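You operate a simulated robot arm through the tools that you are given. There is no shell and no other tool. Be economical: measure what you need, move in short steps, check, and stop when the job is done.

You are at the controls of a simulated two-armed robot. One attempt, no reset.

TASK
Empty the tall red tin on the sack stand into the sack below.
Fine: leave its lid on the stand; hold the sliding shutter open while you tip; spill nothing; stand the tin back and latch the shutter again. Set down upright: what you pick out.

The check looks at the end state, three seconds after you hand in, the way a careful person would. Anything else that was tipped, shoved, dropped, spilled or broken makes it a failure. A push-on lid holds only when it is set on centred and level and pressed home; a screw cap is set on level and turned clockwise until tight.

THE ROBOT
Two 7-joint arms with two-finger parallel grippers on one trunk, on a base that drives. Base frame: it is fixed to the floor where the robot stands at the start and does not move with it; the origin is under the middle of the robot, x ahead of it, y to its left, z up. Units: m, rad, N and s.
The left shoulder is at the start at [0.06, 0.143, 0.926], the right one opposite. With the tool pointing down near the work surface each hand reaches from about 0.1 to 0.64 m from the robot's upright axis, wherever it stands, measured 20 degrees to its own side. Places, roughly: sliding shutter [0.7, 0.2, 0.8]; sliding shutter latch [0.5, 0.4, 0.7]; top of the sack stand [0.7, 0.1, 0.8]. Payload 1.57 kg a hand.
The TCP of each hand is the grasp point between the finger pads, 0.03 m short of the fingertips. In the tool frame z runs along the fingers and y along their closing line. The gripper opens to 0.11 m. The fingers are 0.024 m wide and 0.012 m thick; the gripper's body (0.048 by 0.112 m) begins 0.078 m behind the TCP.
Orientation is told as [roll, pitch, yaw] about the base's x, y, z axes, in that order, counted from this pose: with the fingers straight down and closing along the base's y, the tool's x points along the base's -x, its y along +y and its z along -z.

THE INTERFACE
- The arms move only by the tool play_rows. It takes "left_rows", "right_rows" or both (then of equal length, played together; a hand with none holds still); each is a list of rows, each a list of 7 numbers: the shift along the tool's x, y, z in units of 500 mm (1.0 is 500 mm), then the turn, a rotation vector about the tool's x, y, z in units of 45 degrees (1.0 is 45 degrees), then the gripper command, from -1 (shut) to 1 (fully open), values between in proportion. In form: [[x, y, z, wx, wy, wz, gripper], ...]. A call has 1 to 12 rows; each row is the pose to reach, as a shift and turn from the pose commanded when the call began, along the tool's axes at that moment. A call with a number of a shift or a turn outside -1 to 1 is refused whole. A row lasts 0.2 s, in which the tool goes at most 0.05 m and 0.15 rad; a call with a longer step from one row to the next is refused whole, and so is a gripper value outside its range. A pose out of reach is approached as far as the arm can. The call stops where the force on the tool passes 40 N (or 10 N more than at its start, if that is more) or the arm is blocked; 0.2 s more then pass. Each finger travels about 0.045 m/s and halts on what it meets, pressing with about 38 N; the grip force reading is that of the motor and also rises with nothing between the fingers. The clock runs only during rows and for 0.2 s after the last one: add rows that repeat a pose to give the fingers time. It gives the time, the measured TCP pose, the force on the tool (base axes), the opening and the grip force at its end, in the units of the frame above (readings bear some noise), with the torque about the TCP (base axes, N m) and any sound that the robot's microphone picked up.
- Cameras (640 x 400 px; columns grow to the right, rows downward): "scene" is now at [0.0379, 0.0302, 1.5307]; the picture's right is [0.38, -0.92, 0.00], its down [-0.73, -0.30, -0.61] and it looks along [0.56, 0.23, -0.80] (base axes); focal length 276 px, centre (320, 200). "left" rides on the left gripper at [0.07, -0.016, -0.141] in its tool frame; the picture's right is [0.23, 0.97, 0.00], its down [-0.86, 0.20, -0.48] and it looks along [-0.47, 0.11, 0.88] (tool axes); focal length 222 px, centre (320, 200). "right" rides on the right gripper at [0.07, 0.016, -0.141] in its tool frame; the picture's right is [-0.23, 0.97, 0.00], its down [-0.86, -0.20, -0.48] and it looks along [-0.47, -0.11, 0.88] (tool axes); focal length 222 px, centre (320, 200). There is no depth. A picture from a camera that has moved, and an enlarged one, comes with that camera's place and axes in the base frame and with its lens.
- grab_frame(camera): a new picture of that camera. The clock stands still meanwhile.
- lift_body(by): slides the trunk up (or, below 0, down) by that many m; the arms and the scene camera ride with it, the base frame stays. It gives what a move gives, with no picture.
- steer(legs): drives the robot by 1 to 6 legs, each [ahead, left, turn to the left] in m, m and rad, along the robot's own axes; the way and the turn of a leg run together, so that a leg with both is an arc; at most 1.5 m and 3.142 rad a leg. The arms and the cameras ride along, it lands a little off, and it stops where it bumps. It gives what a move gives.
- pan_tilt(pan, tilt): turns the head with the scene camera to pan (to the left, within 1.501 rad either way) and tilt (down, from -0.506 to 1.204), counted from straight ahead of the robot. It gives what a move gives.
- close_up(camera, box): a new picture of the part [left, top, right, bottom] of that camera's present view, enlarged. The clock stands still meanwhile.
- job_done(): hands the job in; it is judged then, once.

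Work in short steps. Places have to be worked out from the pictures, the camera data and where the tool is seen: move nearer, look again, correct. Check each grasp and each placing, and mend what went wrong. You have 120 turns and 88 pictures in all, those below and enlarged ones among them. Open the grippers and draw the arms clear of the work before you hand the job in, unless the task says otherwise; then end with one line.

The tools are called after "Request:" as a command line: name --argument value ..., lists and objects as JSON in quotes. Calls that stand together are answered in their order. play_rows: Moves the arms, as the interface text tells. Its arguments: {"type":"object","properties":{"left_rows":{"type":"array","items":{"type":"array","items":{"type":"number"}}},"right_rows":{"type":"array","items":{"type":"array","items":{"type":"number"}}}},"required":[]} The other tools are called the same way: lift_body (by) slides the trunk up or down; steer (legs) drives the base; pan_tilt (pan, tilt) turns the head that bears the scene camera; grab_frame (camera) takes a picture; close_up (camera, box) takes an enlarged picture of a part of a camera's view; job_done () hands the job in.

At the start:

```text
t: 0.0
left_position: [0.4288, 0.3251, 1.0661]
left_tcp_rot: [0.002, 0.001, 0.0]
left_ft_force: [-0.3, 0.0, 0.3]
left_wrist_torque: [0.01, 0.0, 0.02]
left_finger_gap: 0.1099
left_grip_force: 0.0
right_position: [0.3884, -0.0328, 1.0673]
right_tcp_rot: [0.0, 0.0, 0.0]
right_ft_force: [0.1, 0.2, 1.0]
right_wrist_torque: [0.03, -0.02, 0.04]
right_finger_gap: 0.1101
right_grip_force: 0.0
trunk travel left (down, up): [-0.525, 0.065]
robot x, y, heading: [-0.0012, -0.0033, 0.002]
head pan, tilt: [0.391, 0.92]
```

scene: 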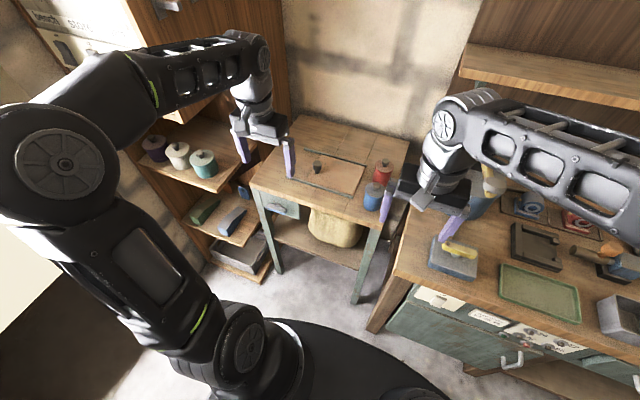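
right: 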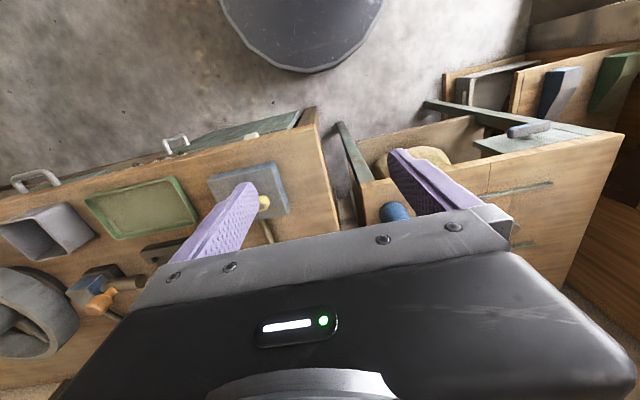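
left: 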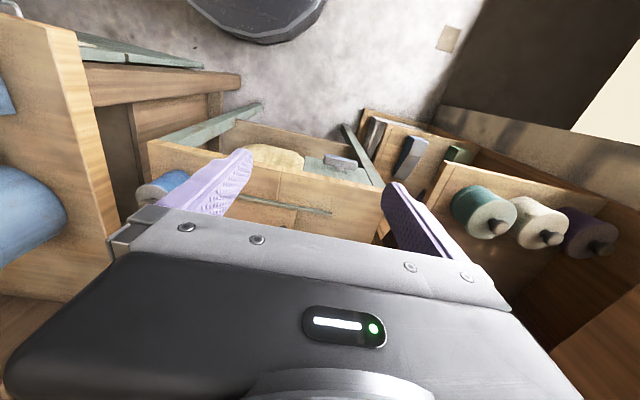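

The stand with the shutter is in the middle, with red and blue tins at its right. I take an enlarged look first.

Request:
close_up --camera "scene" --box '[230, 110, 430, 290]'

Request:
close_up --camera "left" --box '[120, 90, 440, 290]'

```text
2.22 times, centred on (330, 200) of scene
camera zoom: at [0.0379, 0.0302, 1.5307], right [0.38, -0.92, 0.0], down [-0.73, -0.3, -0.61], along [0.56, 0.23, -0.8], focal length 614 px, centre (298, 200)
```

zoom: 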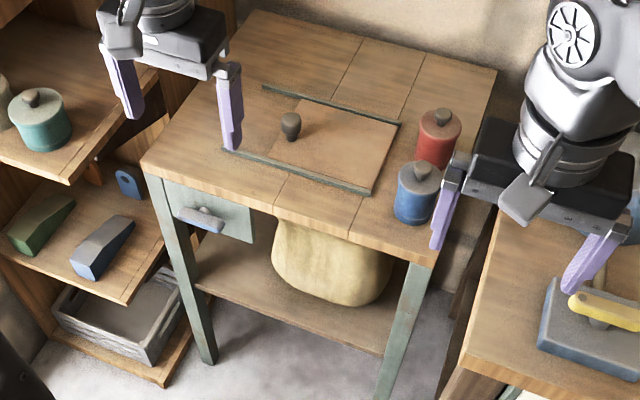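

```text
2.00 times, centred on (280, 190) of left
camera zoom: at [0.3595, 0.309, 1.2092], right [-0.23, 0.97, 0.0], down [0.86, 0.2, 0.48], along [0.47, 0.11, -0.88], focal length 444 px, centre (400, 220)
```

zoom: 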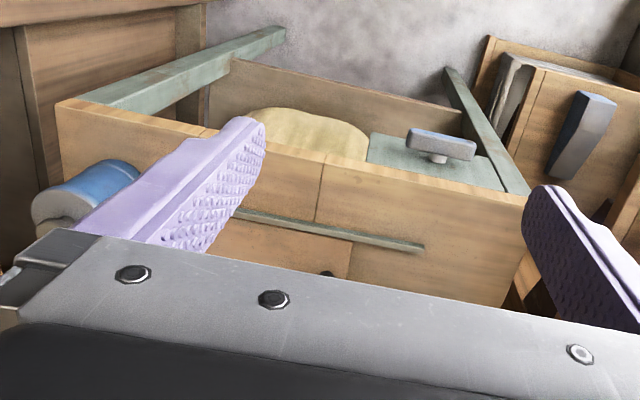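

I estimate the stand top at x 0.52–0.94, y 0.03–0.49, z≈0.8. The shutter runs along y, with its knob near [0.66, 0.29], and the red tin is near [0.71, 0.075]. Next I check how much free floor there is in front of the base.

Request:
pan_tilt --pan 0.2 --tilt 1.2

Request:
grab_frame --camera "scene"

```text
t: 0.8
left_position: [0.4303, 0.3244, 1.0679]
left_tcp_rot: [-0.002, 0.0, -0.001]
left_ft_force: [1.5, -0.5, -0.2]
left_wrist_torque: [0.03, 0.01, -0.06]
left_finger_gap: 0.11
left_grip_force: 0.1
right_position: [0.3883, -0.0321, 1.0671]
right_tcp_rot: [0.0, 0.0, -0.002]
right_ft_force: [0.5, -0.2, 1.1]
right_wrist_torque: [-0.01, 0.01, 0.02]
right_finger_gap: 0.11
right_grip_force: 0.0
trunk travel left (down, up): [-0.525, 0.065]
robot x, y, heading: [-0.0054, 0.0003, 0.002]
head pan, tilt: [0.201, 1.201]
```

```text
82 pictures are left
camera scene: at [0.024, 0.0129, 1.5123], right [0.2, -0.98, 0.0], down [-0.91, -0.19, -0.36], along [0.36, 0.07, -0.93], focal length 276 px, centre (320, 200)
```

scene: 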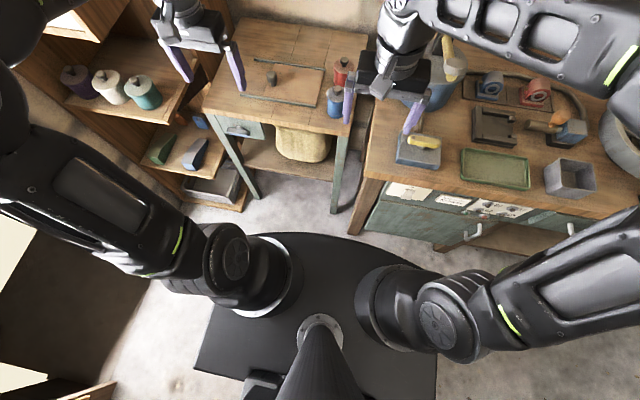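

The floor in front is free: the base radius is about 0.3 and the stand legs start at x≈0.53. I drive ahead 0.15 and left 0.13, so both hands reach, and then look from there.

Request:
steer --legs '[[0.15, 0.13, 0]]'

Request:
pan_tilt --pan 0.0 --tilt 0.95

Request:
grab_frame --camera "scene"

Request:
grab_frame --camera "left"

Request:
grab_frame --camera "right"

```text
t: 2.4
left_position: [0.5779, 0.4589, 1.0665]
left_tcp_rot: [0.002, 0.001, 0.001]
left_ft_force: [0.3, -0.3, 0.1]
left_wrist_torque: [-0.01, 0.01, 0.02]
left_finger_gap: 0.1101
left_grip_force: 0.0
right_position: [0.5372, 0.1001, 1.0661]
right_tcp_rot: [-0.001, 0.0, 0.002]
right_ft_force: [-1.0, 0.2, 0.5]
right_wrist_torque: [-0.01, 0.04, 0.0]
right_finger_gap: 0.1101
right_grip_force: 0.1
trunk travel left (down, up): [-0.525, 0.065]
robot x, y, heading: [0.1441, 0.1298, 0.004]
head pan, tilt: [0.201, 1.201]
```

```text
t: 3.1
left_position: [0.575, 0.4568, 1.0667]
left_tcp_rot: [0.001, 0.002, 0.002]
left_ft_force: [-0.3, 1.3, -0.4]
left_wrist_torque: [0.04, 0.0, 0.01]
left_finger_gap: 0.1096
left_grip_force: 0.0
right_position: [0.536, 0.0996, 1.0676]
right_tcp_rot: [0.001, 0.0, 0.001]
right_ft_force: [0.3, -0.4, 0.1]
right_wrist_torque: [-0.01, -0.03, 0.0]
right_finger_gap: 0.1101
right_grip_force: 0.1
trunk travel left (down, up): [-0.525, 0.065]
robot x, y, heading: [0.1452, 0.1316, 0.002]
head pan, tilt: [0.0, 0.949]
```

```text
81 pictures are left
camera scene: at [0.189, 0.1325, 1.5284], right [0.0, -1.0, 0.0], down [-0.81, 0.0, -0.58], along [0.58, 0.0, -0.81], focal length 276 px, centre (320, 200)
```

scene: 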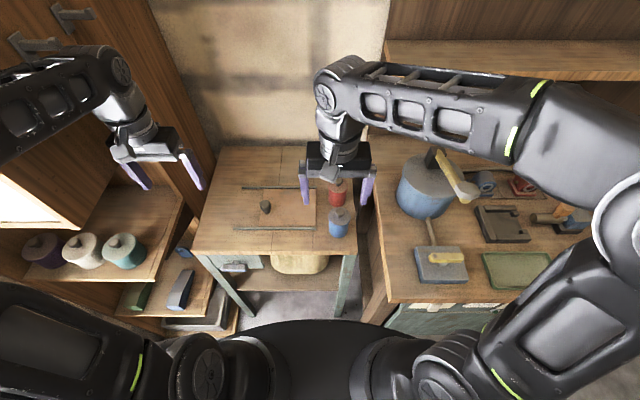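

```text
80 pictures are left
camera left: at [0.5064, 0.44, 1.2091], right [-0.23, 0.97, 0.0], down [0.86, 0.2, 0.48], along [0.47, 0.11, -0.88], focal length 222 px, centre (320, 200)
```

left: 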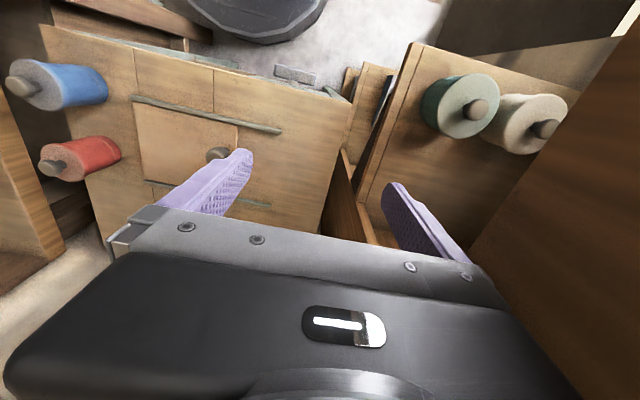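

```text
79 pictures are left
camera right: at [0.4661, 0.1152, 1.2084], right [0.23, 0.97, 0.0], down [0.86, -0.2, 0.48], along [0.47, -0.11, -0.88], focal length 222 px, centre (320, 200)
```

right: 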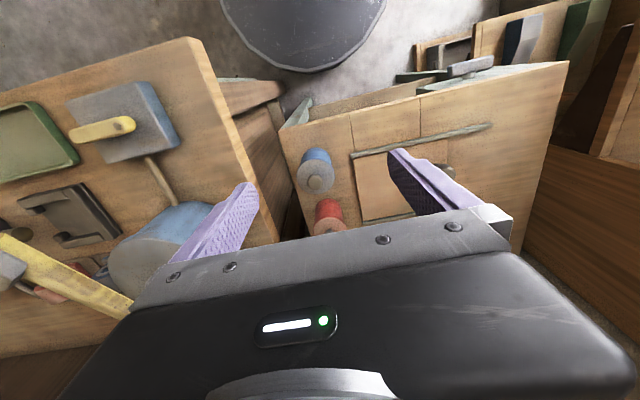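

I look closer at the stand top and the latch.

Request:
close_up --camera "scene" --box '[190, 140, 390, 280]'

Request:
close_up --camera "left" --box '[0, 30, 360, 255]'

Request:
close_up --camera "right" --box '[270, 40, 590, 240]'

```text
2.86 times, centred on (290, 210) of scene
camera zoom: at [0.189, 0.1325, 1.5284], right [0.0, -1.0, 0.0], down [-0.81, 0.0, -0.58], along [0.58, 0.0, -0.81], focal length 790 px, centre (406, 171)
```

zoom: 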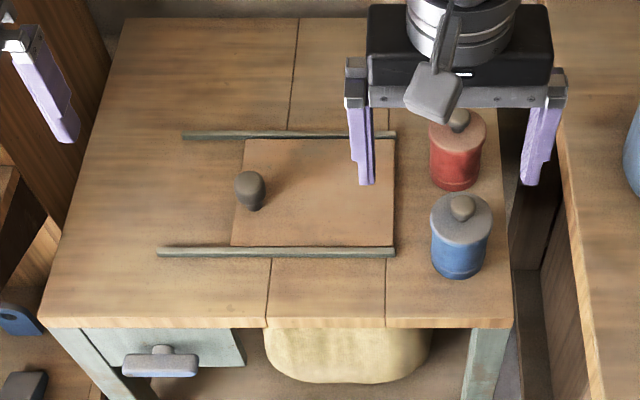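

```text
1.78 times, centred on (180, 142) of left
camera zoom: at [0.5064, 0.44, 1.2091], right [-0.23, 0.97, 0.0], down [0.86, 0.2, 0.48], along [0.47, 0.11, -0.88], focal length 395 px, centre (569, 302)
```

zoom: 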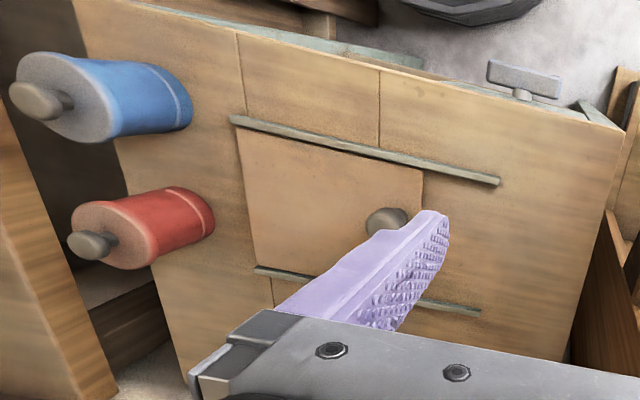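

```text
2.00 times, centred on (430, 140) of right
camera zoom: at [0.4661, 0.1152, 1.2084], right [0.23, 0.97, 0.0], down [0.86, -0.2, 0.48], along [0.47, -0.11, -0.88], focal length 444 px, centre (100, 320)
```

zoom: 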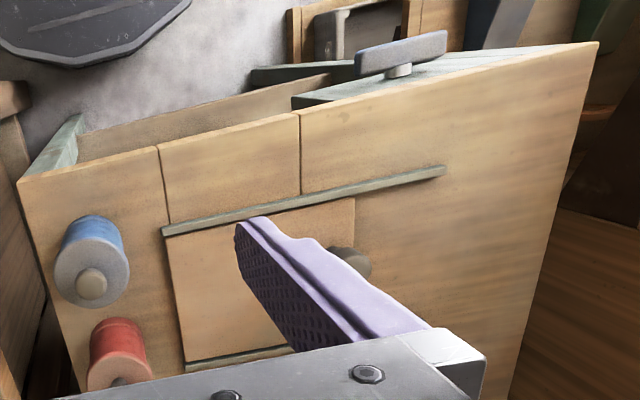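

Triangulating, I put the latch bar near [0.51, 0.393, 0.725] and the red tin at [0.715, 0.078] with its knob top at z≈0.90. The blue tin is at [0.606, 0.076]. I move the left hand back and pitch it forward to look at the latch.

Request:
play_rows --left_rows '[[0.058, -0.02, 0.03, 0, -0.166, 0, 1], [0.116, -0.04, 0.06, 0, -0.333, 0, 1], [0.175, -0.06, 0.09, 0, -0.5, 0, 1], [0.233, -0.08, 0.12, 0, -0.666, 0, 1], [0.29, -0.1, 0.15, 0, -0.833, 0, 1], [0.35, -0.114, 0.18, 0, -1, 0, 1]]'

Request:
grab_frame --camera "left"

```text
t: 4.5
left_position: [0.4454, 0.4944, 1.0786]
left_tcp_rot: [0.001, -0.779, -0.009]
left_ft_force: [7.7, -30.2, 3.1]
left_wrist_torque: [1.21, 0.27, 0.0]
left_finger_gap: 0.0841
left_grip_force: 0.0
left hand out of reach, approached as far as the arm can: row 4, 5, 6
right_position: [0.5364, 0.0931, 1.0669]
right_tcp_rot: [0.005, 0.0, 0.001]
right_ft_force: [-0.3, 0.7, 0.5]
right_wrist_torque: [0.04, 0.02, 0.02]
right_finger_gap: 0.1101
right_grip_force: 0.0
trunk travel left (down, up): [-0.525, 0.065]
robot x, y, heading: [0.1462, 0.1333, -0.003]
head pan, tilt: [0.0, 0.949]
```

```text
75 pictures are left
camera left: at [0.2963, 0.4801, 1.1308], right [-0.15, 0.98, -0.16], down [0.27, 0.2, 0.94], along [0.95, 0.1, -0.3], focal length 222 px, centre (320, 200)
```

left: 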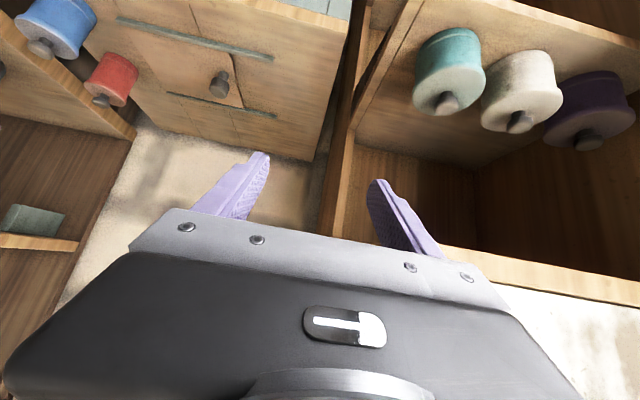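

The left hand went out of reach and drifted left, with 30 N of sideways contact. I look at what it touches before moving it.

Request:
grab_frame --camera "scene"

```text
74 pictures are left
camera scene: at [0.1905, 0.1252, 1.5285], right [0.0, -1.0, 0.0], down [-0.81, 0.0, -0.58], along [0.58, 0.0, -0.81], focal length 276 px, centre (320, 200)
```

scene: 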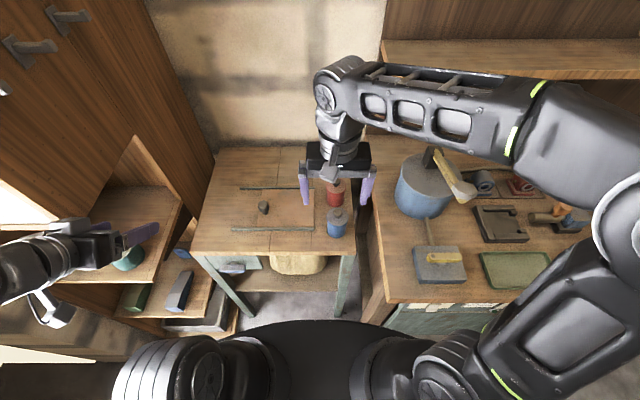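

A finger is leaning on the cupboard's side panel. I bring the hand forward, up and back to the tool-down pitch, where it was in reach.

Request:
play_rows --left_rows '[[-0.04, -0.05, 0.012, 0, 0.166, 0, 1], [-0.08, -0.05, 0.024, 0, 0.333, 0, 1], [-0.12, -0.05, 0.036, 0, 0.5, 0, 1], [-0.16, -0.05, 0.048, 0, 0.666, 0, 1], [-0.2, -0.05, 0.06, 0, 0.833, 0, 1], [-0.22, -0.05, 0.07, 0, 1, 0, 1]]'

Request:
grab_frame --camera "scene"

```text
t: 6.1
left_position: [0.4543, 0.4871, 1.1201]
left_tcp_rot: [-0.008, -0.034, 0.007]
left_ft_force: [-9.2, -16.6, -3.6]
left_wrist_torque: [1.09, -0.7, 0.38]
left_finger_gap: 0.094
left_grip_force: 0.1
left hand out of reach, approached as far as the arm can: row 6
right_position: [0.5043, 0.1208, 1.0782]
right_tcp_rot: [0.001, -0.039, 0.044]
right_ft_force: [1.1, -0.4, 0.4]
right_wrist_torque: [0.04, 0.09, 0.03]
right_finger_gap: 0.11
right_grip_force: 0.0
trunk travel left (down, up): [-0.525, 0.065]
robot x, y, heading: [0.1324, 0.1499, 0.05]
head pan, tilt: [0.0, 0.949]
stopped in row 6 (left hand): the arm was blocked; the commanded pose is now the measured one
```

```text
73 pictures are left
camera scene: at [0.0302, 0.1431, 1.5404], right [0.05, -1.0, 0.0], down [-0.75, -0.04, -0.66], along [0.66, 0.03, -0.75], focal length 276 px, centre (320, 200)
```

scene: 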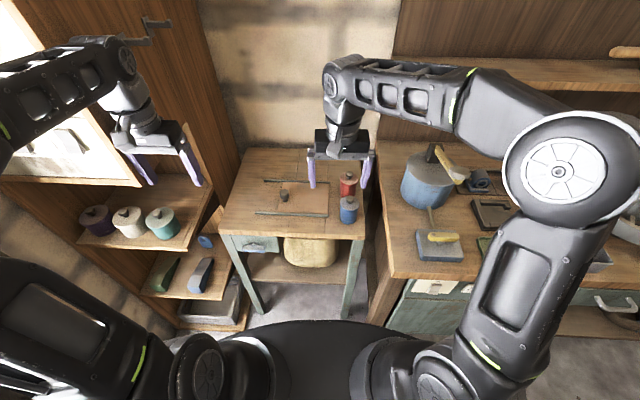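

The force shoved the robot slightly: its heading is now 0.05. The left hand is still pressed against the cupboard side, so I drive the robot right and back a bit to free it.

Request:
steer --legs '[[-0.03, -0.1, -0.05]]'

Request:
grab_frame --camera "scene"

```text
t: 6.8
left_position: [0.4512, 0.4942, 1.1253]
left_tcp_rot: [0.006, -0.019, 0.061]
left_ft_force: [-16.2, -33.0, 11.5]
left_wrist_torque: [0.88, -0.23, 0.59]
left_finger_gap: 0.0812
left_grip_force: 0.2
right_position: [0.5078, 0.0289, 1.0276]
right_tcp_rot: [-0.036, 0.164, 0.086]
right_ft_force: [-1.2, 0.1, 0.2]
right_wrist_torque: [-0.11, -0.13, -0.01]
right_finger_gap: 0.1098
right_grip_force: 0.0
trunk travel left (down, up): [-0.525, 0.065]
robot x, y, heading: [0.1221, 0.1476, 0.063]
head pan, tilt: [0.0, 0.949]
stopped in leg 1: the robot was blocked; the commanded pose is now the measured one
```

```text
72 pictures are left
camera scene: at [-0.0594, 0.1305, 1.5414], right [0.07, -1.0, -0.01], down [-0.72, -0.04, -0.69], along [0.69, 0.05, -0.72], focal length 276 px, centre (320, 200)
```

scene: 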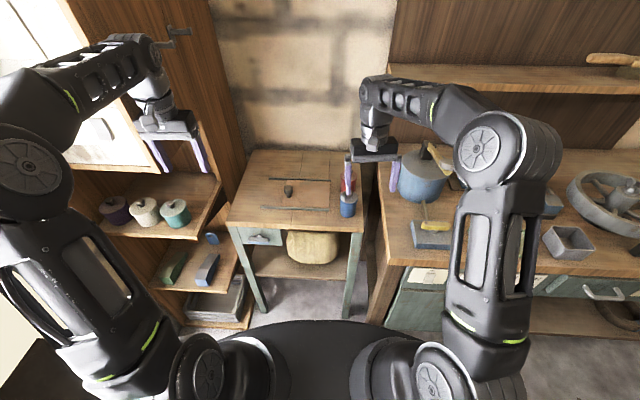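

The trunk now leans back about 0.16 rad, so the left hand must be caught on the cupboard. I check the left camera.

Request:
grab_frame --camera "left"

Request:
close_up --camera "scene" --box '[0, 0, 320, 200]'

```text
71 pictures are left
camera left: at [0.3811, 0.4738, 1.2649], right [-0.29, 0.96, 0.0], down [0.83, 0.25, 0.5], along [0.47, 0.14, -0.87], focal length 222 px, centre (320, 200)
```

left: 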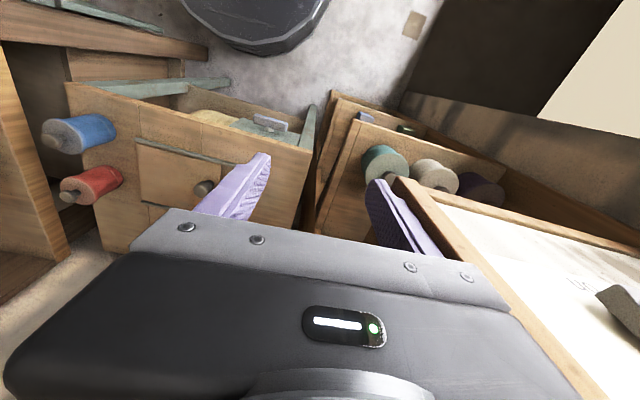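

```text
2.00 times, centred on (160, 100) of scene
camera zoom: at [-0.0594, 0.1305, 1.5414], right [0.07, -1.0, -0.01], down [-0.72, -0.04, -0.69], along [0.69, 0.05, -0.72], focal length 553 px, centre (640, 400)
```

zoom: 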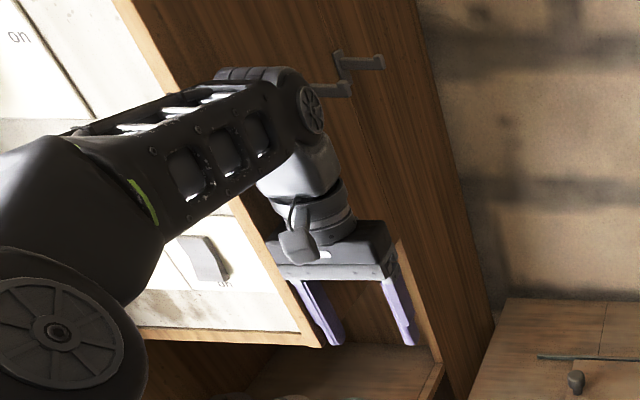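

The left finger is wedged against the side of the upper white cabinet, at y≈0.54. I slide the hand right, away from it.

Request:
play_rows --left_rows '[[0, -0.05, 0, 0, 0, 0, 1], [0, -0.1, 0, 0, 0, 0, 1], [0, -0.15, 0, 0, 0, 0, 1], [0, -0.2, 0, 0, 0, 0, 1], [0, -0.2, 0, 0, 0, 0, 1]]'

Request:
grab_frame --camera "scene"

```text
t: 7.1
left_position: [0.4549, 0.4949, 1.1215]
left_tcp_rot: [0.005, -0.032, 0.072]
left_ft_force: [-19.7, -33.6, 4.1]
left_wrist_torque: [0.47, -0.19, 0.82]
left_finger_gap: 0.0815
left_grip_force: 0.1
right_position: [0.5122, -0.0124, 0.9897]
right_tcp_rot: [0.002, 0.2, 0.125]
right_ft_force: [1.3, 0.6, -0.4]
right_wrist_torque: [-0.11, -0.01, 0.01]
right_finger_gap: 0.11
right_grip_force: 0.2
trunk travel left (down, up): [-0.525, 0.065]
robot x, y, heading: [0.1104, 0.1467, 0.073]
head pan, tilt: [0.0, 0.949]
stopped in row 1 (left hand): the force on the tool passed its limit at 70 N (the readings are from after the stop); the commanded pose is now the measured one
```

```text
69 pictures are left
camera scene: at [-0.1003, 0.1213, 1.5405], right [0.07, -1.0, -0.01], down [-0.7, -0.04, -0.71], along [0.71, 0.06, -0.7], focal length 276 px, centre (320, 200)
```

scene: 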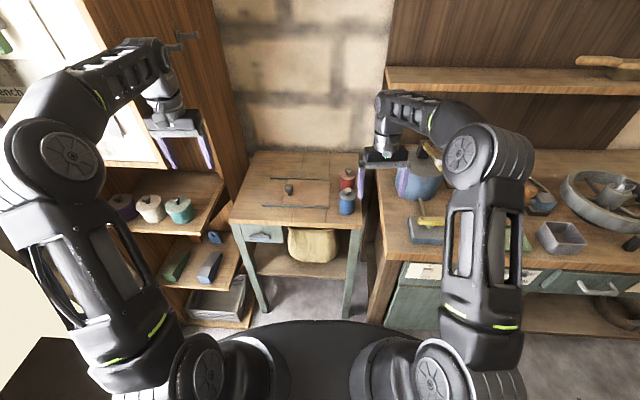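

The robot is leaning back because the left hand is pushing on the cabinet. I close the left gripper to free the finger and draw the hand back and right.

Request:
play_rows --left_rows '[[0.04, -0.04, 0, 0, 0, 0, -1], [0.08, -0.08, 0, 0, 0, 0, -1], [0.12, -0.12, 0, 0, 0, 0, -1]]'

Request:
grab_frame --camera "scene"

```text
t: 7.4
left_position: [0.4586, 0.464, 1.093]
left_tcp_rot: [-0.215, -0.026, 0.08]
left_ft_force: [0.0, 1.3, 0.0]
left_wrist_torque: [-0.06, -0.06, -0.02]
left_finger_gap: 0.0534
left_grip_force: 0.1
right_position: [0.5041, -0.0848, 0.9471]
right_tcp_rot: [0.056, 0.213, 0.144]
right_ft_force: [0.0, 3.4, -0.2]
right_wrist_torque: [-0.27, 0.17, 0.09]
right_finger_gap: 0.1101
right_grip_force: 0.1
trunk travel left (down, up): [-0.525, 0.065]
robot x, y, heading: [0.104, 0.1306, 0.023]
head pan, tilt: [0.0, 0.949]
stopped in row 1 (left hand): the arm was blocked; the commanded pose is now the measured one
```

```text
68 pictures are left
camera scene: at [-0.137, 0.1025, 1.539], right [0.03, -1.0, -0.01], down [-0.69, -0.01, -0.72], along [0.72, 0.03, -0.69], focal length 276 px, centre (320, 200)
```

scene: 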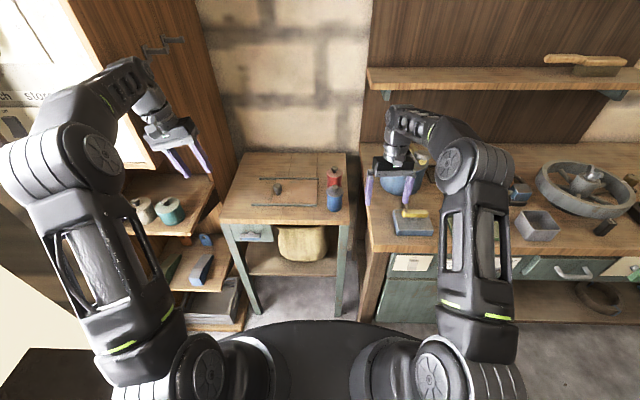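

The left hand is free now. I back the robot straight off so the forearm clears the cabinet too.

Request:
steer --legs '[[-0.12, 0, 0]]'

Request:
grab_frame --camera "scene"

```text
t: 8.2
left_position: [0.4931, 0.4231, 1.0578]
left_tcp_rot: [-0.41, -0.025, 0.27]
left_ft_force: [0.2, -0.9, -0.1]
left_wrist_torque: [0.03, -0.01, 0.01]
left_finger_gap: 0.0003
left_grip_force: 6.6
right_position: [0.503, -0.0901, 0.9017]
right_tcp_rot: [0.183, 0.093, 0.358]
right_ft_force: [-7.1, 111.4, 94.8]
right_wrist_torque: [-21.68, -11.81, 1.84]
right_finger_gap: 0.1047
right_grip_force: 0.1
trunk travel left (down, up): [-0.525, 0.065]
robot x, y, heading: [0.0945, 0.1095, -0.001]
head pan, tilt: [0.0, 0.949]
stopped in leg 1: the robot was blocked; the commanded pose is now the measured one
```

```text
67 pictures are left
camera scene: at [-0.2056, 0.0985, 1.5359], right [0.0, -1.0, -0.01], down [-0.66, 0.0, -0.75], along [0.75, 0.01, -0.66], focal length 276 px, centre (320, 200)
```

scene: 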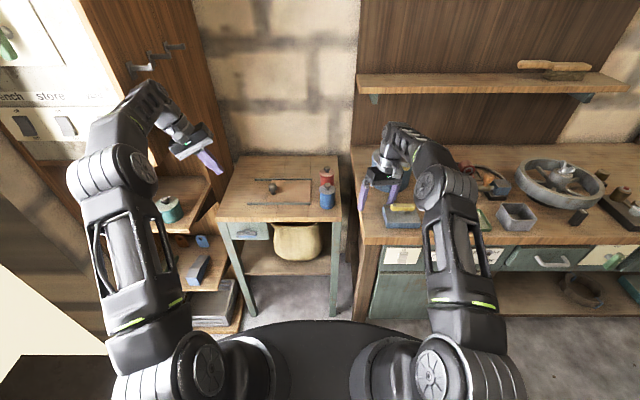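

The right hand dropped while the trunk leaned, and it now reads a large force over the bench. I look closely there before moving anything.

Request:
close_up --camera "scene" --box '[330, 110, 490, 250]'

Request:
grab_frame --camera "right"

```text
2.86 times, centred on (410, 180) of scene
camera zoom: at [-0.2056, 0.0985, 1.5359], right [0.0, -1.0, -0.01], down [-0.66, 0.0, -0.75], along [0.75, 0.01, -0.66], focal length 790 px, centre (63, 257)
```

zoom: 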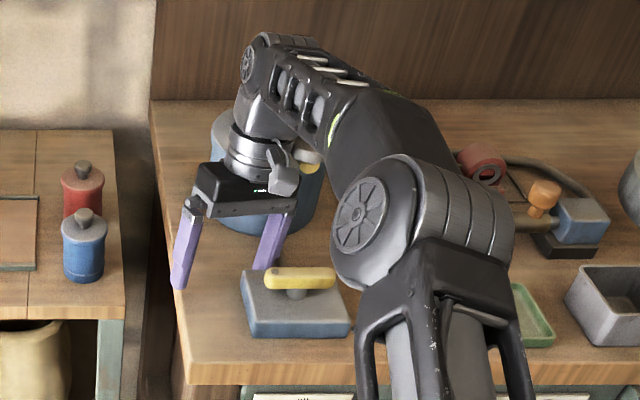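

```text
65 pictures are left
camera right: at [0.454, -0.1191, 1.0493], right [-0.11, 0.98, 0.16], down [0.93, 0.05, 0.35], along [0.34, 0.18, -0.92], focal length 222 px, centre (320, 200)
```

right: 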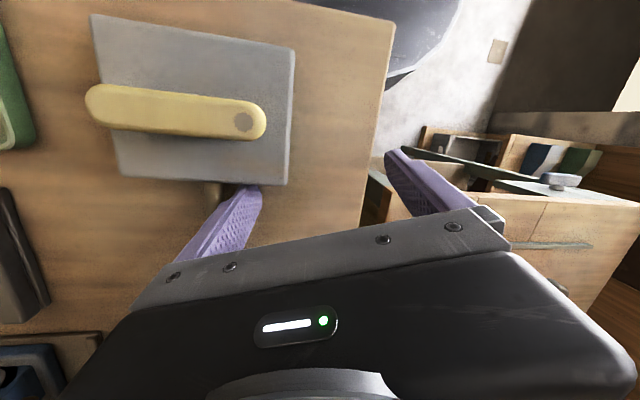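

The right gripper body is pressing beside the blue pot. I lift it straight up first to relieve that.

Request:
play_rows --right_rows '[[0, 0.02, -0.08, 0, 0, 0, 1], [0, 0.03, -0.17, 0, 0, 0, 1], [0, 0.04, -0.26, 0, 0, 0, 1], [0, 0.04, -0.35, 0, 0, 0, 1]]'

Request:
grab_frame --camera "scene"

```text
t: 8.5
left_position: [0.5009, 0.4143, 1.0293]
left_tcp_rot: [-0.455, 0.027, 0.416]
left_ft_force: [0.0, 1.1, 0.6]
left_wrist_torque: [-0.01, 0.07, -0.03]
left_finger_gap: 0.0001
left_grip_force: 21.4
right_position: [0.5011, -0.088, 0.9015]
right_tcp_rot: [0.18, -0.021, 0.474]
right_ft_force: [8.0, 90.2, 126.8]
right_wrist_torque: [-16.34, -18.13, 2.11]
right_finger_gap: 0.1078
right_grip_force: 0.0
right hand out of reach, approached as far as the arm can: row 1
trunk travel left (down, up): [-0.525, 0.065]
robot x, y, heading: [0.0936, 0.0945, -0.025]
head pan, tilt: [0.0, 0.949]
stopped in row 1 (left hand): the arm was blocked; the commanded pose is now the measured one
```

```text
64 pictures are left
camera scene: at [-0.2453, 0.105, 1.5321], right [-0.03, -1.0, 0.0], down [-0.64, 0.02, -0.77], along [0.77, -0.02, -0.64], focal length 276 px, centre (320, 200)
```

scene: 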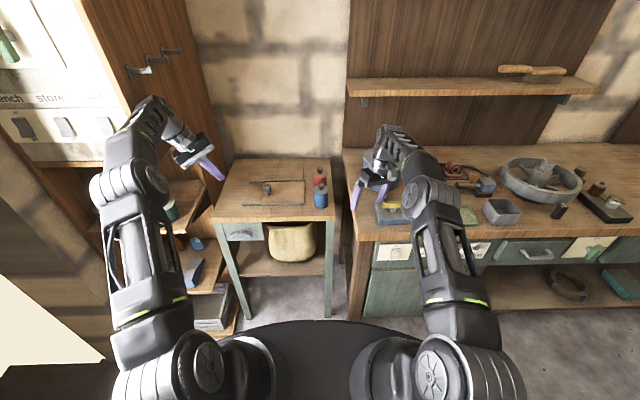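

The reach is limited because of the lean, and the right hand still carries a load. I raise the trunk, which lifts both arms off together.

Request:
lift_body --by 0.06

Request:
grab_frame --camera "scene"

```text
t: 8.8
left_position: [0.4967, 0.4161, 0.9862]
left_tcp_rot: [-0.447, 0.102, 0.574]
left_ft_force: [0.5, -0.1, -0.2]
left_wrist_torque: [-0.03, -0.01, 0.0]
left_finger_gap: 0.0001
left_grip_force: 21.6
right_position: [0.4966, -0.0874, 0.9005]
right_tcp_rot: [0.163, -0.136, 0.589]
right_ft_force: [26.4, 86.6, 131.8]
right_wrist_torque: [-10.49, -17.57, 2.28]
right_finger_gap: 0.103
right_grip_force: 0.2
trunk travel left (down, up): [-0.528, 0.062]
robot x, y, heading: [0.0921, 0.0819, -0.051]
head pan, tilt: [0.0, 0.949]
stopped: the arm was blocked; the commanded pose is now the measured one
```

```text
63 pictures are left
camera scene: at [-0.282, 0.1027, 1.5296], right [-0.05, -1.0, 0.0], down [-0.62, 0.03, -0.78], along [0.78, -0.04, -0.62], focal length 276 px, centre (320, 200)
```

scene: 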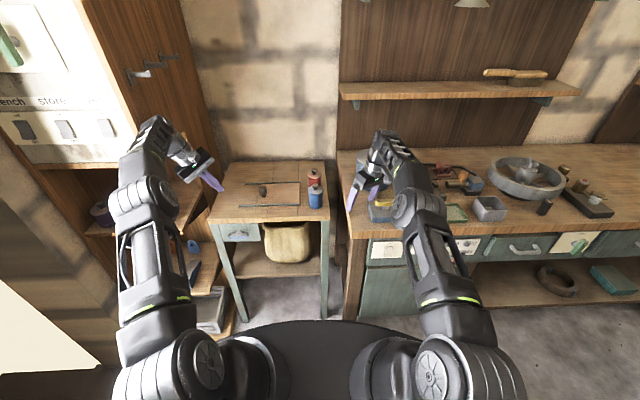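

The hands are still creeping with the lean. I try raising the right hand up and back toward the robot, while the left goes up as well.

Request:
play_rows --left_rows '[[0.02, 0, -0.07, 0, 0, 0, -1], [0.04, 0, -0.14, 0, 0, 0, -1], [0.06, 0, -0.21, 0, 0, 0, -1], [0.08, 0, -0.28, 0, 0, 0, -1]]' --right_rows '[[0.02, 0.04, -0.07, 0, 0, 0, 1], [0.05, 0.08, -0.14, 0, 0, 0, 1], [0.08, 0.1, -0.21, 0, 0, 0, 1], [0.11, 0.1, -0.28, 0, 0, 0, 1]]'

Request:
grab_frame --camera "scene"

```text
t: 9.2
left_position: [0.4972, 0.425, 0.9414]
left_tcp_rot: [-0.394, 0.147, 0.756]
left_ft_force: [0.1, 0.2, 0.6]
left_wrist_torque: [-0.07, -0.01, -0.02]
left_finger_gap: 0.0002
left_grip_force: 21.3
left hand out of reach, approached as far as the arm can: row 1
right_position: [0.4923, -0.0853, 0.9034]
right_tcp_rot: [0.22, -0.163, 0.468]
right_ft_force: [-6.0, 86.4, 132.9]
right_wrist_torque: [-11.53, -24.13, -0.08]
right_finger_gap: 0.1023
right_grip_force: 0.1
trunk travel left (down, up): [-0.528, 0.062]
robot x, y, heading: [0.0907, 0.0786, -0.048]
head pan, tilt: [0.0, 0.949]
stopped in row 1 (left hand): the arm was blocked; the commanded pose is now the measured one
```

```text
62 pictures are left
camera scene: at [-0.297, 0.0893, 1.5275], right [-0.05, -1.0, -0.01], down [-0.61, 0.04, -0.79], along [0.79, -0.03, -0.62], focal length 276 px, centre (320, 200)
```

scene: 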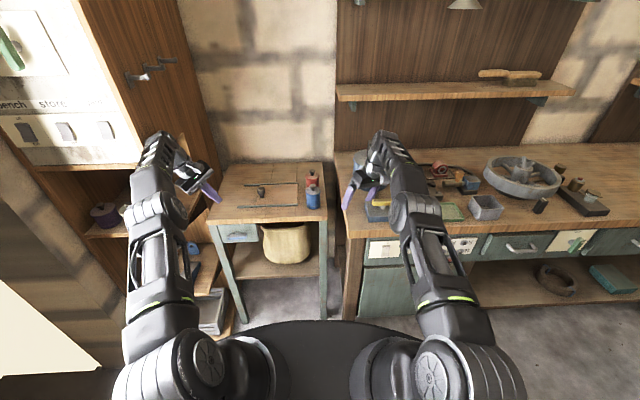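

Both arms are near straight because the trunk leans back, so any forward pose is out of reach. I retract the left hand toward its shoulder, which should be within reach.

Request:
play_rows --left_rows '[[0.058, 0.02, -0.032, 0, 0, 0, -1], [0.116, 0.039, -0.064, 0, 0, 0, -1], [0.173, 0.058, -0.095, 0, 0, 0, -1], [0.231, 0.078, -0.127, 0, 0, 0, -1]]'

```text
t: 9.5
left_position: [0.4781, 0.4228, 0.8846]
left_tcp_rot: [-0.298, 0.269, 0.899]
left_ft_force: [0.7, -9.7, 4.2]
left_wrist_torque: [1.24, 0.22, 0.01]
left_finger_gap: 0.0
left_grip_force: 20.9
right_position: [0.4986, -0.0933, 0.9012]
right_tcp_rot: [0.199, -0.223, 0.401]
right_ft_force: [-68.2, 86.4, 156.8]
right_wrist_torque: [-11.63, -27.56, -4.66]
right_finger_gap: 0.0814
right_grip_force: 0.0
trunk travel left (down, up): [-0.528, 0.062]
robot x, y, heading: [0.0927, 0.0708, -0.081]
head pan, tilt: [0.0, 0.949]
stopped in row 1 (left hand): the arm was blocked; the commanded pose is now the measured one
```

The left hand keeps sinking although it is commanded up. I look again from both the scene and left cameras.

Request:
grab_frame --camera "scene"

Request:
grab_frame --camera "left"

Request:
grab_frame --camera "right"

```text
61 pictures are left
camera scene: at [-0.3044, 0.0969, 1.5267], right [-0.09, -1.0, -0.01], down [-0.61, 0.06, -0.79], along [0.79, -0.06, -0.61], focal length 276 px, centre (320, 200)
```

scene: 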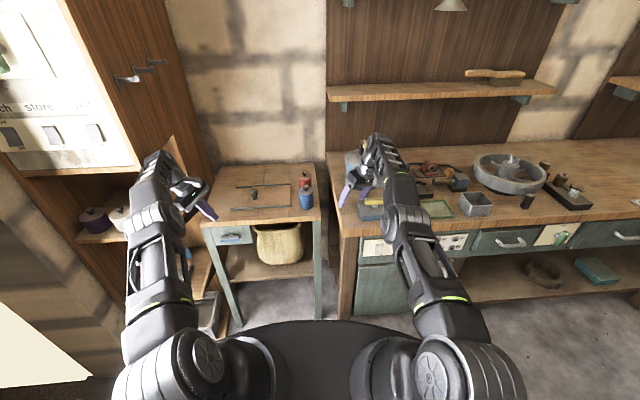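

```text
60 pictures are left
camera left: at [0.4398, 0.4149, 1.0385], right [-0.91, 0.35, -0.22], down [0.32, 0.93, 0.16], along [0.26, 0.07, -0.96], focal length 222 px, centre (320, 200)
```

left: 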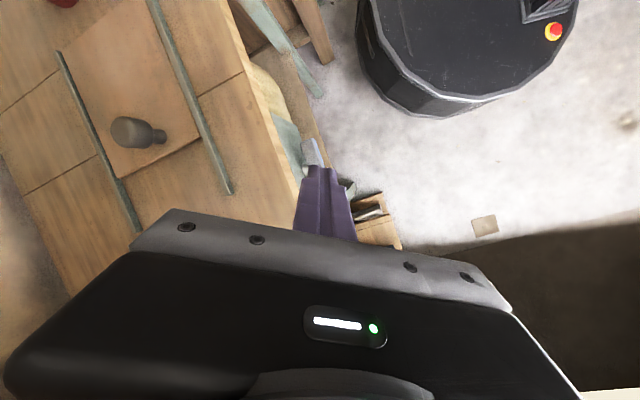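

```text
59 pictures are left
camera right: at [0.4121, -0.1434, 1.0233], right [-0.21, 0.95, 0.24], down [0.79, 0.02, 0.61], along [0.57, 0.32, -0.76], focal length 222 px, centre (320, 200)
```

right: 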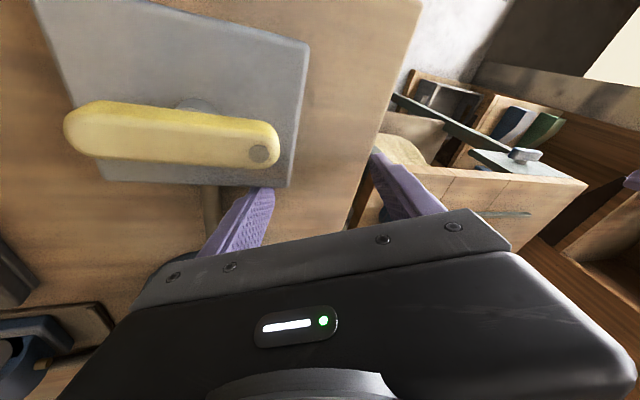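

The force on the right hand points back, left and up, so I move exactly that way to free it while the left holds.

Request:
play_rows --right_rows '[[0.037, 0.069, -0.062, 0, 0, 0, 1], [0.074, 0.138, -0.124, 0, 0, 0, 1], [0.111, 0.18, -0.186, 0, 0, 0, 1], [0.148, 0.2, -0.248, 0, 0, 0, 1], [0.18, 0.2, -0.3, 0, 0, 0, 1]]'

Request:
grab_frame --camera "scene"

```text
t: 9.8
left_position: [0.4526, 0.493, 0.811]
left_tcp_rot: [-0.203, 0.304, 1.13]
left_ft_force: [1.6, -0.8, 2.5]
left_wrist_torque: [0.06, 0.17, -0.05]
left_finger_gap: 0.0
left_grip_force: 21.5
right_position: [0.5026, -0.0866, 0.904]
right_tcp_rot: [0.239, -0.185, 0.269]
right_ft_force: [-20.5, 74.1, 165.7]
right_wrist_torque: [-18.38, -14.22, -1.17]
right_finger_gap: 0.0971
right_grip_force: 0.1
trunk travel left (down, up): [-0.528, 0.062]
robot x, y, heading: [0.0934, 0.086, -0.042]
head pan, tilt: [0.0, 0.949]
stopped in row 1 (left hand): the arm was blocked; the commanded pose is now the measured one
```

```text
58 pictures are left
camera scene: at [-0.3065, 0.1364, 1.5265], right [-0.04, -1.0, 0.02], down [-0.61, 0.01, -0.79], along [0.79, -0.05, -0.61], focal length 276 px, centre (320, 200)
```

scene: 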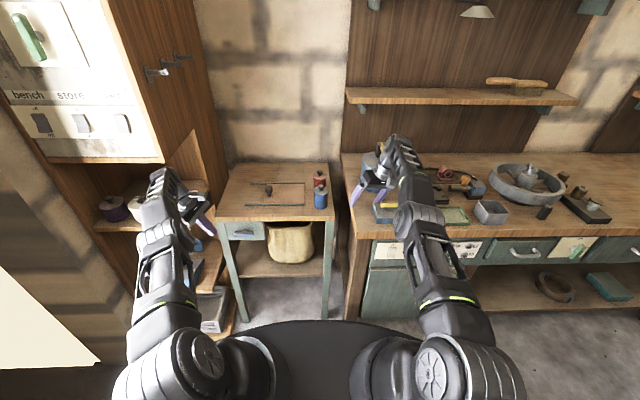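

The lean is now steady. I try driving straight back so both hands leave the furniture.

Request:
steer --legs '[[-0.3, 0.0, 0.0]]'

Request:
grab_frame --camera "scene"

```text
t: 10.6
left_position: [0.4867, 0.5215, 0.8206]
left_tcp_rot: [-0.156, 0.124, 1.354]
left_ft_force: [2.7, 5.1, 20.0]
left_wrist_torque: [-0.35, 0.43, -0.09]
left_finger_gap: 0.0
left_grip_force: 21.0
right_position: [0.5938, -0.0453, 0.8998]
right_tcp_rot: [0.195, -0.203, 0.207]
right_ft_force: [-92.2, 68.8, 190.6]
right_wrist_torque: [-13.0, -14.48, -6.0]
right_finger_gap: 0.0816
right_grip_force: 0.1
trunk travel left (down, up): [-0.528, 0.062]
robot x, y, heading: [0.0767, 0.1497, 0.152]
head pan, tilt: [0.0, 0.949]
stopped in leg 1: the robot was blocked; the commanded pose is now the measured one
```

```text
57 pictures are left
camera scene: at [-0.2402, 0.1152, 1.5342], right [0.15, -0.99, 0.01], down [-0.64, -0.1, -0.76], along [0.75, 0.11, -0.65], focal length 276 px, centre (320, 200)
```

scene: 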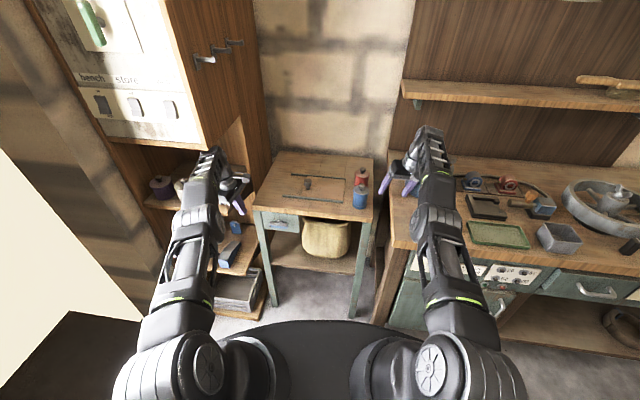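

The lean is easing (about 0.27 rad) and the right hand has shifted forward. I lift both hands straight up.

Request:
play_rows --left_rows '[[0, 0, -0.085, 0, 0, 0, -1], [0, 0, -0.17, 0, 0, 0, -1], [0, 0, -0.25, 0, 0, 0, -1], [0, 0, -0.33, 0, 0, 0, -1]]' --right_rows '[[0.02, 0.02, -0.085, 0, 0, 0, 1], [0.04, 0.03, -0.17, 0, 0, 0, 1], [0.06, 0.04, -0.25, 0, 0, 0, 1], [0.08, 0.04, -0.33, 0, 0, 0, 1]]'

Request:
grab_frame --camera "scene"

```text
t: 10.8
left_position: [0.4337, 0.5254, 0.7712]
left_tcp_rot: [0.038, 0.202, 1.603]
left_ft_force: [-81.9, -110.8, 165.3]
left_wrist_torque: [14.02, -13.75, 1.58]
left_finger_gap: 0.0002
left_grip_force: 21.1
right_position: [0.6347, -0.0557, 0.9605]
right_tcp_rot: [0.182, -0.347, 0.156]
right_ft_force: [22.9, 72.3, -1.6]
right_wrist_torque: [-1.24, 0.49, 1.92]
right_finger_gap: 0.0452
right_grip_force: 0.0
trunk travel left (down, up): [-0.528, 0.062]
robot x, y, heading: [0.0744, 0.141, 0.142]
head pan, tilt: [0.0, 0.949]
stopped in row 1 (left hand): the force on the tool passed its limit at 118 N (the readings are from after the stop); the commanded pose is now the measured one
```

```text
56 pictures are left
camera scene: at [-0.2279, 0.0829, 1.5383], right [0.14, -0.99, -0.01], down [-0.65, -0.08, -0.75], along [0.74, 0.12, -0.66], focal length 276 px, centre (320, 200)
```

scene: 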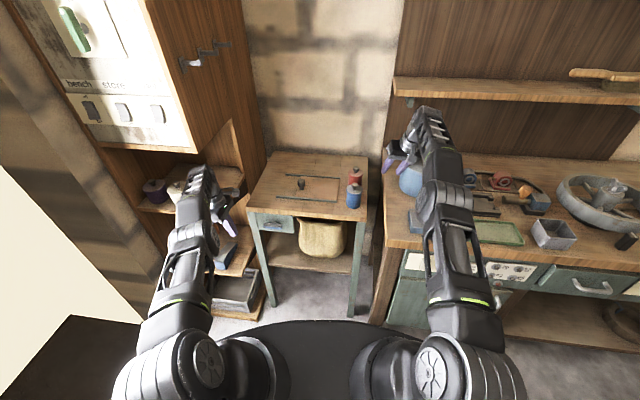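

The right hand rose and is free vertically, while the left presses on the shelf. I raise the right further and move the left back, right and up, along its contact force.

Request:
play_rows --left_rows '[[0.055, 0.05, -0.045, 0, 0, 0, -1], [0.1, 0.1, -0.1, 0, 0, 0, -1], [0.14, 0.15, -0.16, 0, 0, 0, -1]]' --right_rows '[[0.03, 0.0, -0.08, 0, 0, 0, 1], [0.06, 0.0, -0.16, 0, 0, 0, 1], [0.09, 0.0, -0.24, 0, 0, 0, 1]]'

Request:
grab_frame --camera "scene"

```text
t: 11.2
left_position: [0.4309, 0.5235, 0.774]
left_tcp_rot: [0.093, 0.201, 1.756]
left_ft_force: [64.1, -58.6, 158.1]
left_wrist_torque: [11.3, -3.74, -1.04]
left_finger_gap: 0.0
left_grip_force: 21.4
right_position: [0.6016, -0.0845, 0.9156]
right_tcp_rot: [0.202, -0.197, 0.051]
right_ft_force: [-8.3, 78.3, 112.4]
right_wrist_torque: [-11.11, 1.11, 1.04]
right_finger_gap: 0.0226
right_grip_force: 0.1
right hand out of reach, approached as far as the arm can: row 1
trunk travel left (down, up): [-0.528, 0.062]
robot x, y, heading: [0.0753, 0.1335, 0.138]
head pan, tilt: [0.0, 0.949]
stopped in row 1 (left hand): the arm was blocked; the commanded pose is now the measured one
```

```text
55 pictures are left
camera scene: at [-0.2317, 0.0998, 1.5403], right [0.14, -0.99, 0.0], down [-0.65, -0.09, -0.75], along [0.75, 0.1, -0.66], focal length 276 px, centre (320, 200)
```

scene: 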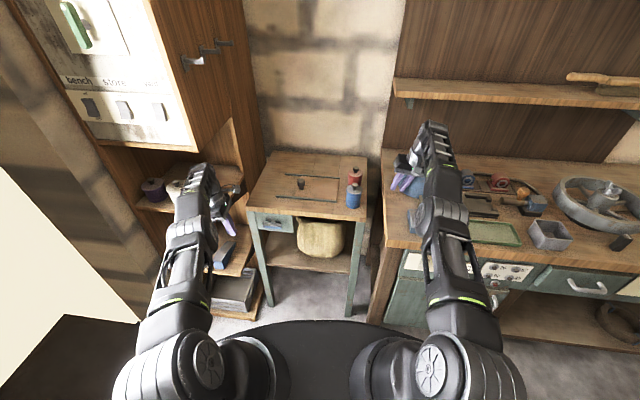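

Both hands are carrying weight like struts and holding the robot tilted. I retract both along their arms toward the shoulders so the robot can settle level.

Request:
play_rows --left_rows '[[0.028, 0.09, -0.011, 0, 0, 0, -1], [0.056, 0.18, -0.022, 0, 0, 0, -1], [0.084, 0.27, -0.033, 0, 0, 0, -1], [0.112, 0.36, -0.044, 0, 0, 0, -1]]' --right_rows '[[0.084, 0.023, -0.036, 0, 0, 0, -0.6], [0.168, 0.046, -0.072, 0, 0, 0, -0.6], [0.252, 0.07, -0.108, 0, 0, 0, -0.6], [0.336, 0.09, -0.144, 0, 0, 0, -0.6]]'

Request:
grab_frame --camera "scene"

```text
t: 11.4
left_position: [0.4404, 0.5217, 0.7673]
left_tcp_rot: [0.046, 0.121, 1.842]
left_ft_force: [21.9, 42.7, 130.9]
left_wrist_torque: [3.2, -4.81, 0.9]
left_finger_gap: 0.0001
left_grip_force: 21.4
right_position: [0.6143, -0.077, 0.9129]
right_tcp_rot: [0.147, -0.257, 0.005]
right_ft_force: [-29.8, -20.0, 79.9]
right_wrist_torque: [-3.9, -0.65, -1.58]
right_finger_gap: 0.022
right_grip_force: 0.1
trunk travel left (down, up): [-0.528, 0.062]
robot x, y, heading: [0.0747, 0.1373, 0.133]
head pan, tilt: [0.0, 0.949]
stopped in row 1 (right hand): the force on the tool passed its limit at 170 N (the readings are from after the stop); the commanded pose is now the measured one
```

```text
54 pictures are left
camera scene: at [-0.2406, 0.0946, 1.5368], right [0.14, -0.99, 0.0], down [-0.65, -0.09, -0.76], along [0.75, 0.1, -0.65], focal length 276 px, centre (320, 200)
```

scene: 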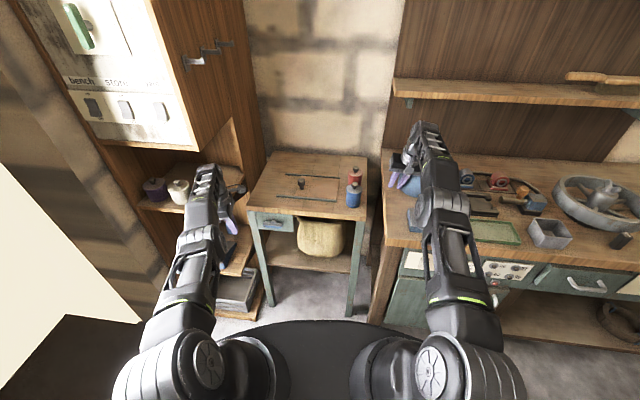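

The loads are lower now. I raise the trunk again to take weight off both hands.

Request:
lift_body --by 0.06

Request:
play_rows --left_rows '[[0.0, 0.06, -0.07, 0, 0, 0, -1], [0.0, 0.12, -0.14, 0, 0, 0, -1], [0.0, 0.18, -0.2, 0, 0, 0, -1]]'

Request:
grab_frame --camera "scene"

```text
t: 11.7
left_position: [0.5009, 0.5082, 0.8349]
left_tcp_rot: [-0.12, 0.101, 1.832]
left_ft_force: [1.9, -15.7, -12.9]
left_wrist_torque: [1.79, 0.12, 0.16]
left_finger_gap: 0.0002
left_grip_force: 21.0
right_position: [0.6062, -0.0906, 0.91]
right_tcp_rot: [0.126, -0.204, -0.098]
right_ft_force: [-59.6, 66.7, 200.3]
right_wrist_torque: [-17.24, 0.06, -3.54]
right_finger_gap: 0.0119
right_grip_force: 0.1
trunk travel left (down, up): [-0.532, 0.058]
robot x, y, heading: [0.0714, 0.1536, 0.155]
head pan, tilt: [0.0, 0.949]
stopped: the arm was blocked; the commanded pose is now the measured one
```

```text
t: 12.1
left_position: [0.4421, 0.4476, 0.6978]
left_tcp_rot: [0.267, 0.053, 1.84]
left_ft_force: [-193.3, -57.7, 81.5]
left_wrist_torque: [7.07, -26.53, -4.32]
left_finger_gap: 0.0
left_grip_force: 21.3
left hand out of reach, approached as far as the arm can: row 1
right_position: [0.6845, -0.0537, 0.9559]
right_tcp_rot: [0.1, -0.346, -0.087]
right_ft_force: [-1.0, -2.0, -7.7]
right_wrist_torque: [0.18, -0.36, 0.03]
right_finger_gap: 0.022
right_grip_force: 0.0
trunk travel left (down, up): [-0.532, 0.058]
robot x, y, heading: [0.0681, 0.1386, 0.15]
head pan, tilt: [0.0, 0.949]
stopped in row 1 (left hand): the arm was blocked; the commanded pose is now the measured one
```

```text
53 pictures are left
camera scene: at [-0.1709, 0.1042, 1.5431], right [0.15, -0.99, 0.0], down [-0.68, -0.1, -0.72], along [0.71, 0.11, -0.69], focal length 276 px, centre (320, 200)
```

scene: 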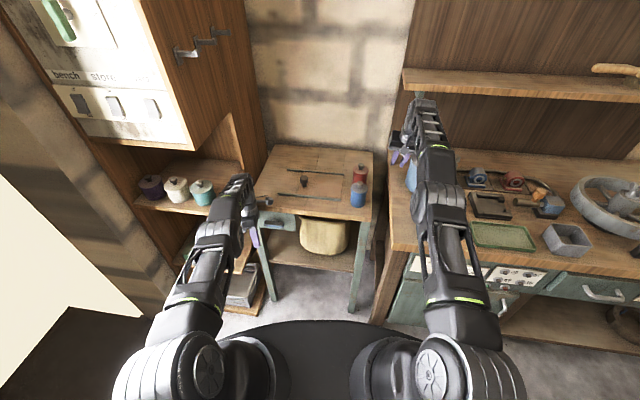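

The lean is down to about 0.17 rad and the shelf jars still stand. I retract the left from the stand front and raise the right.

Request:
play_rows --left_rows '[[-0.025, 0.09, 0.012, 0, 0, 0, -1], [-0.05, 0.18, 0.02, 0, 0, 0, -1], [-0.075, 0.27, 0.02, 0, 0, 0, -1], [-0.1, 0.36, 0.02, 0, 0, 0, -1]]' --right_rows '[[0.032, 0.003, -0.086, 0, 0, 0, -0.6], [0.064, 0.006, -0.172, 0, 0, 0, -0.6], [0.096, 0.009, -0.25, 0, 0, 0, -0.6], [0.128, 0.01, -0.32, 0, 0, 0, -0.6]]'

Request:
grab_frame --camera "scene"

```text
t: 12.3
left_position: [0.4206, 0.4523, 0.6404]
left_tcp_rot: [0.322, 0.065, 1.888]
left_ft_force: [2.5, 1.6, 2.4]
left_wrist_torque: [-0.1, 0.17, 0.02]
left_finger_gap: 0.0
left_grip_force: 21.1
right_position: [0.7118, -0.0573, 0.9238]
right_tcp_rot: [0.063, -0.457, -0.112]
right_ft_force: [-49.6, -0.8, 181.7]
right_wrist_torque: [-9.85, 8.29, -1.82]
right_finger_gap: 0.0219
right_grip_force: 0.0
right hand out of reach, approached as far as the arm can: row 1
trunk travel left (down, up): [-0.532, 0.058]
robot x, y, heading: [0.0627, 0.1323, 0.125]
head pan, tilt: [0.0, 0.949]
stopped in row 1 (left hand): the force on the tool passed its limit at 416 N (the readings are from after the stop); the commanded pose is now the measured one
```

```text
52 pictures are left
camera scene: at [-0.1636, 0.1247, 1.5468], right [0.13, -0.99, 0.01], down [-0.69, -0.1, -0.72], along [0.71, 0.08, -0.7], focal length 276 px, centre (320, 200)
```

scene: 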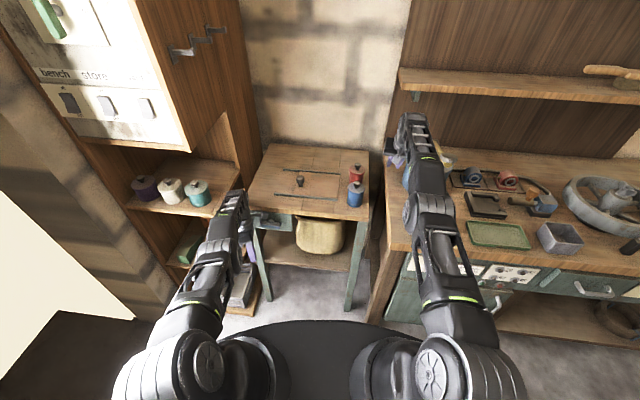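

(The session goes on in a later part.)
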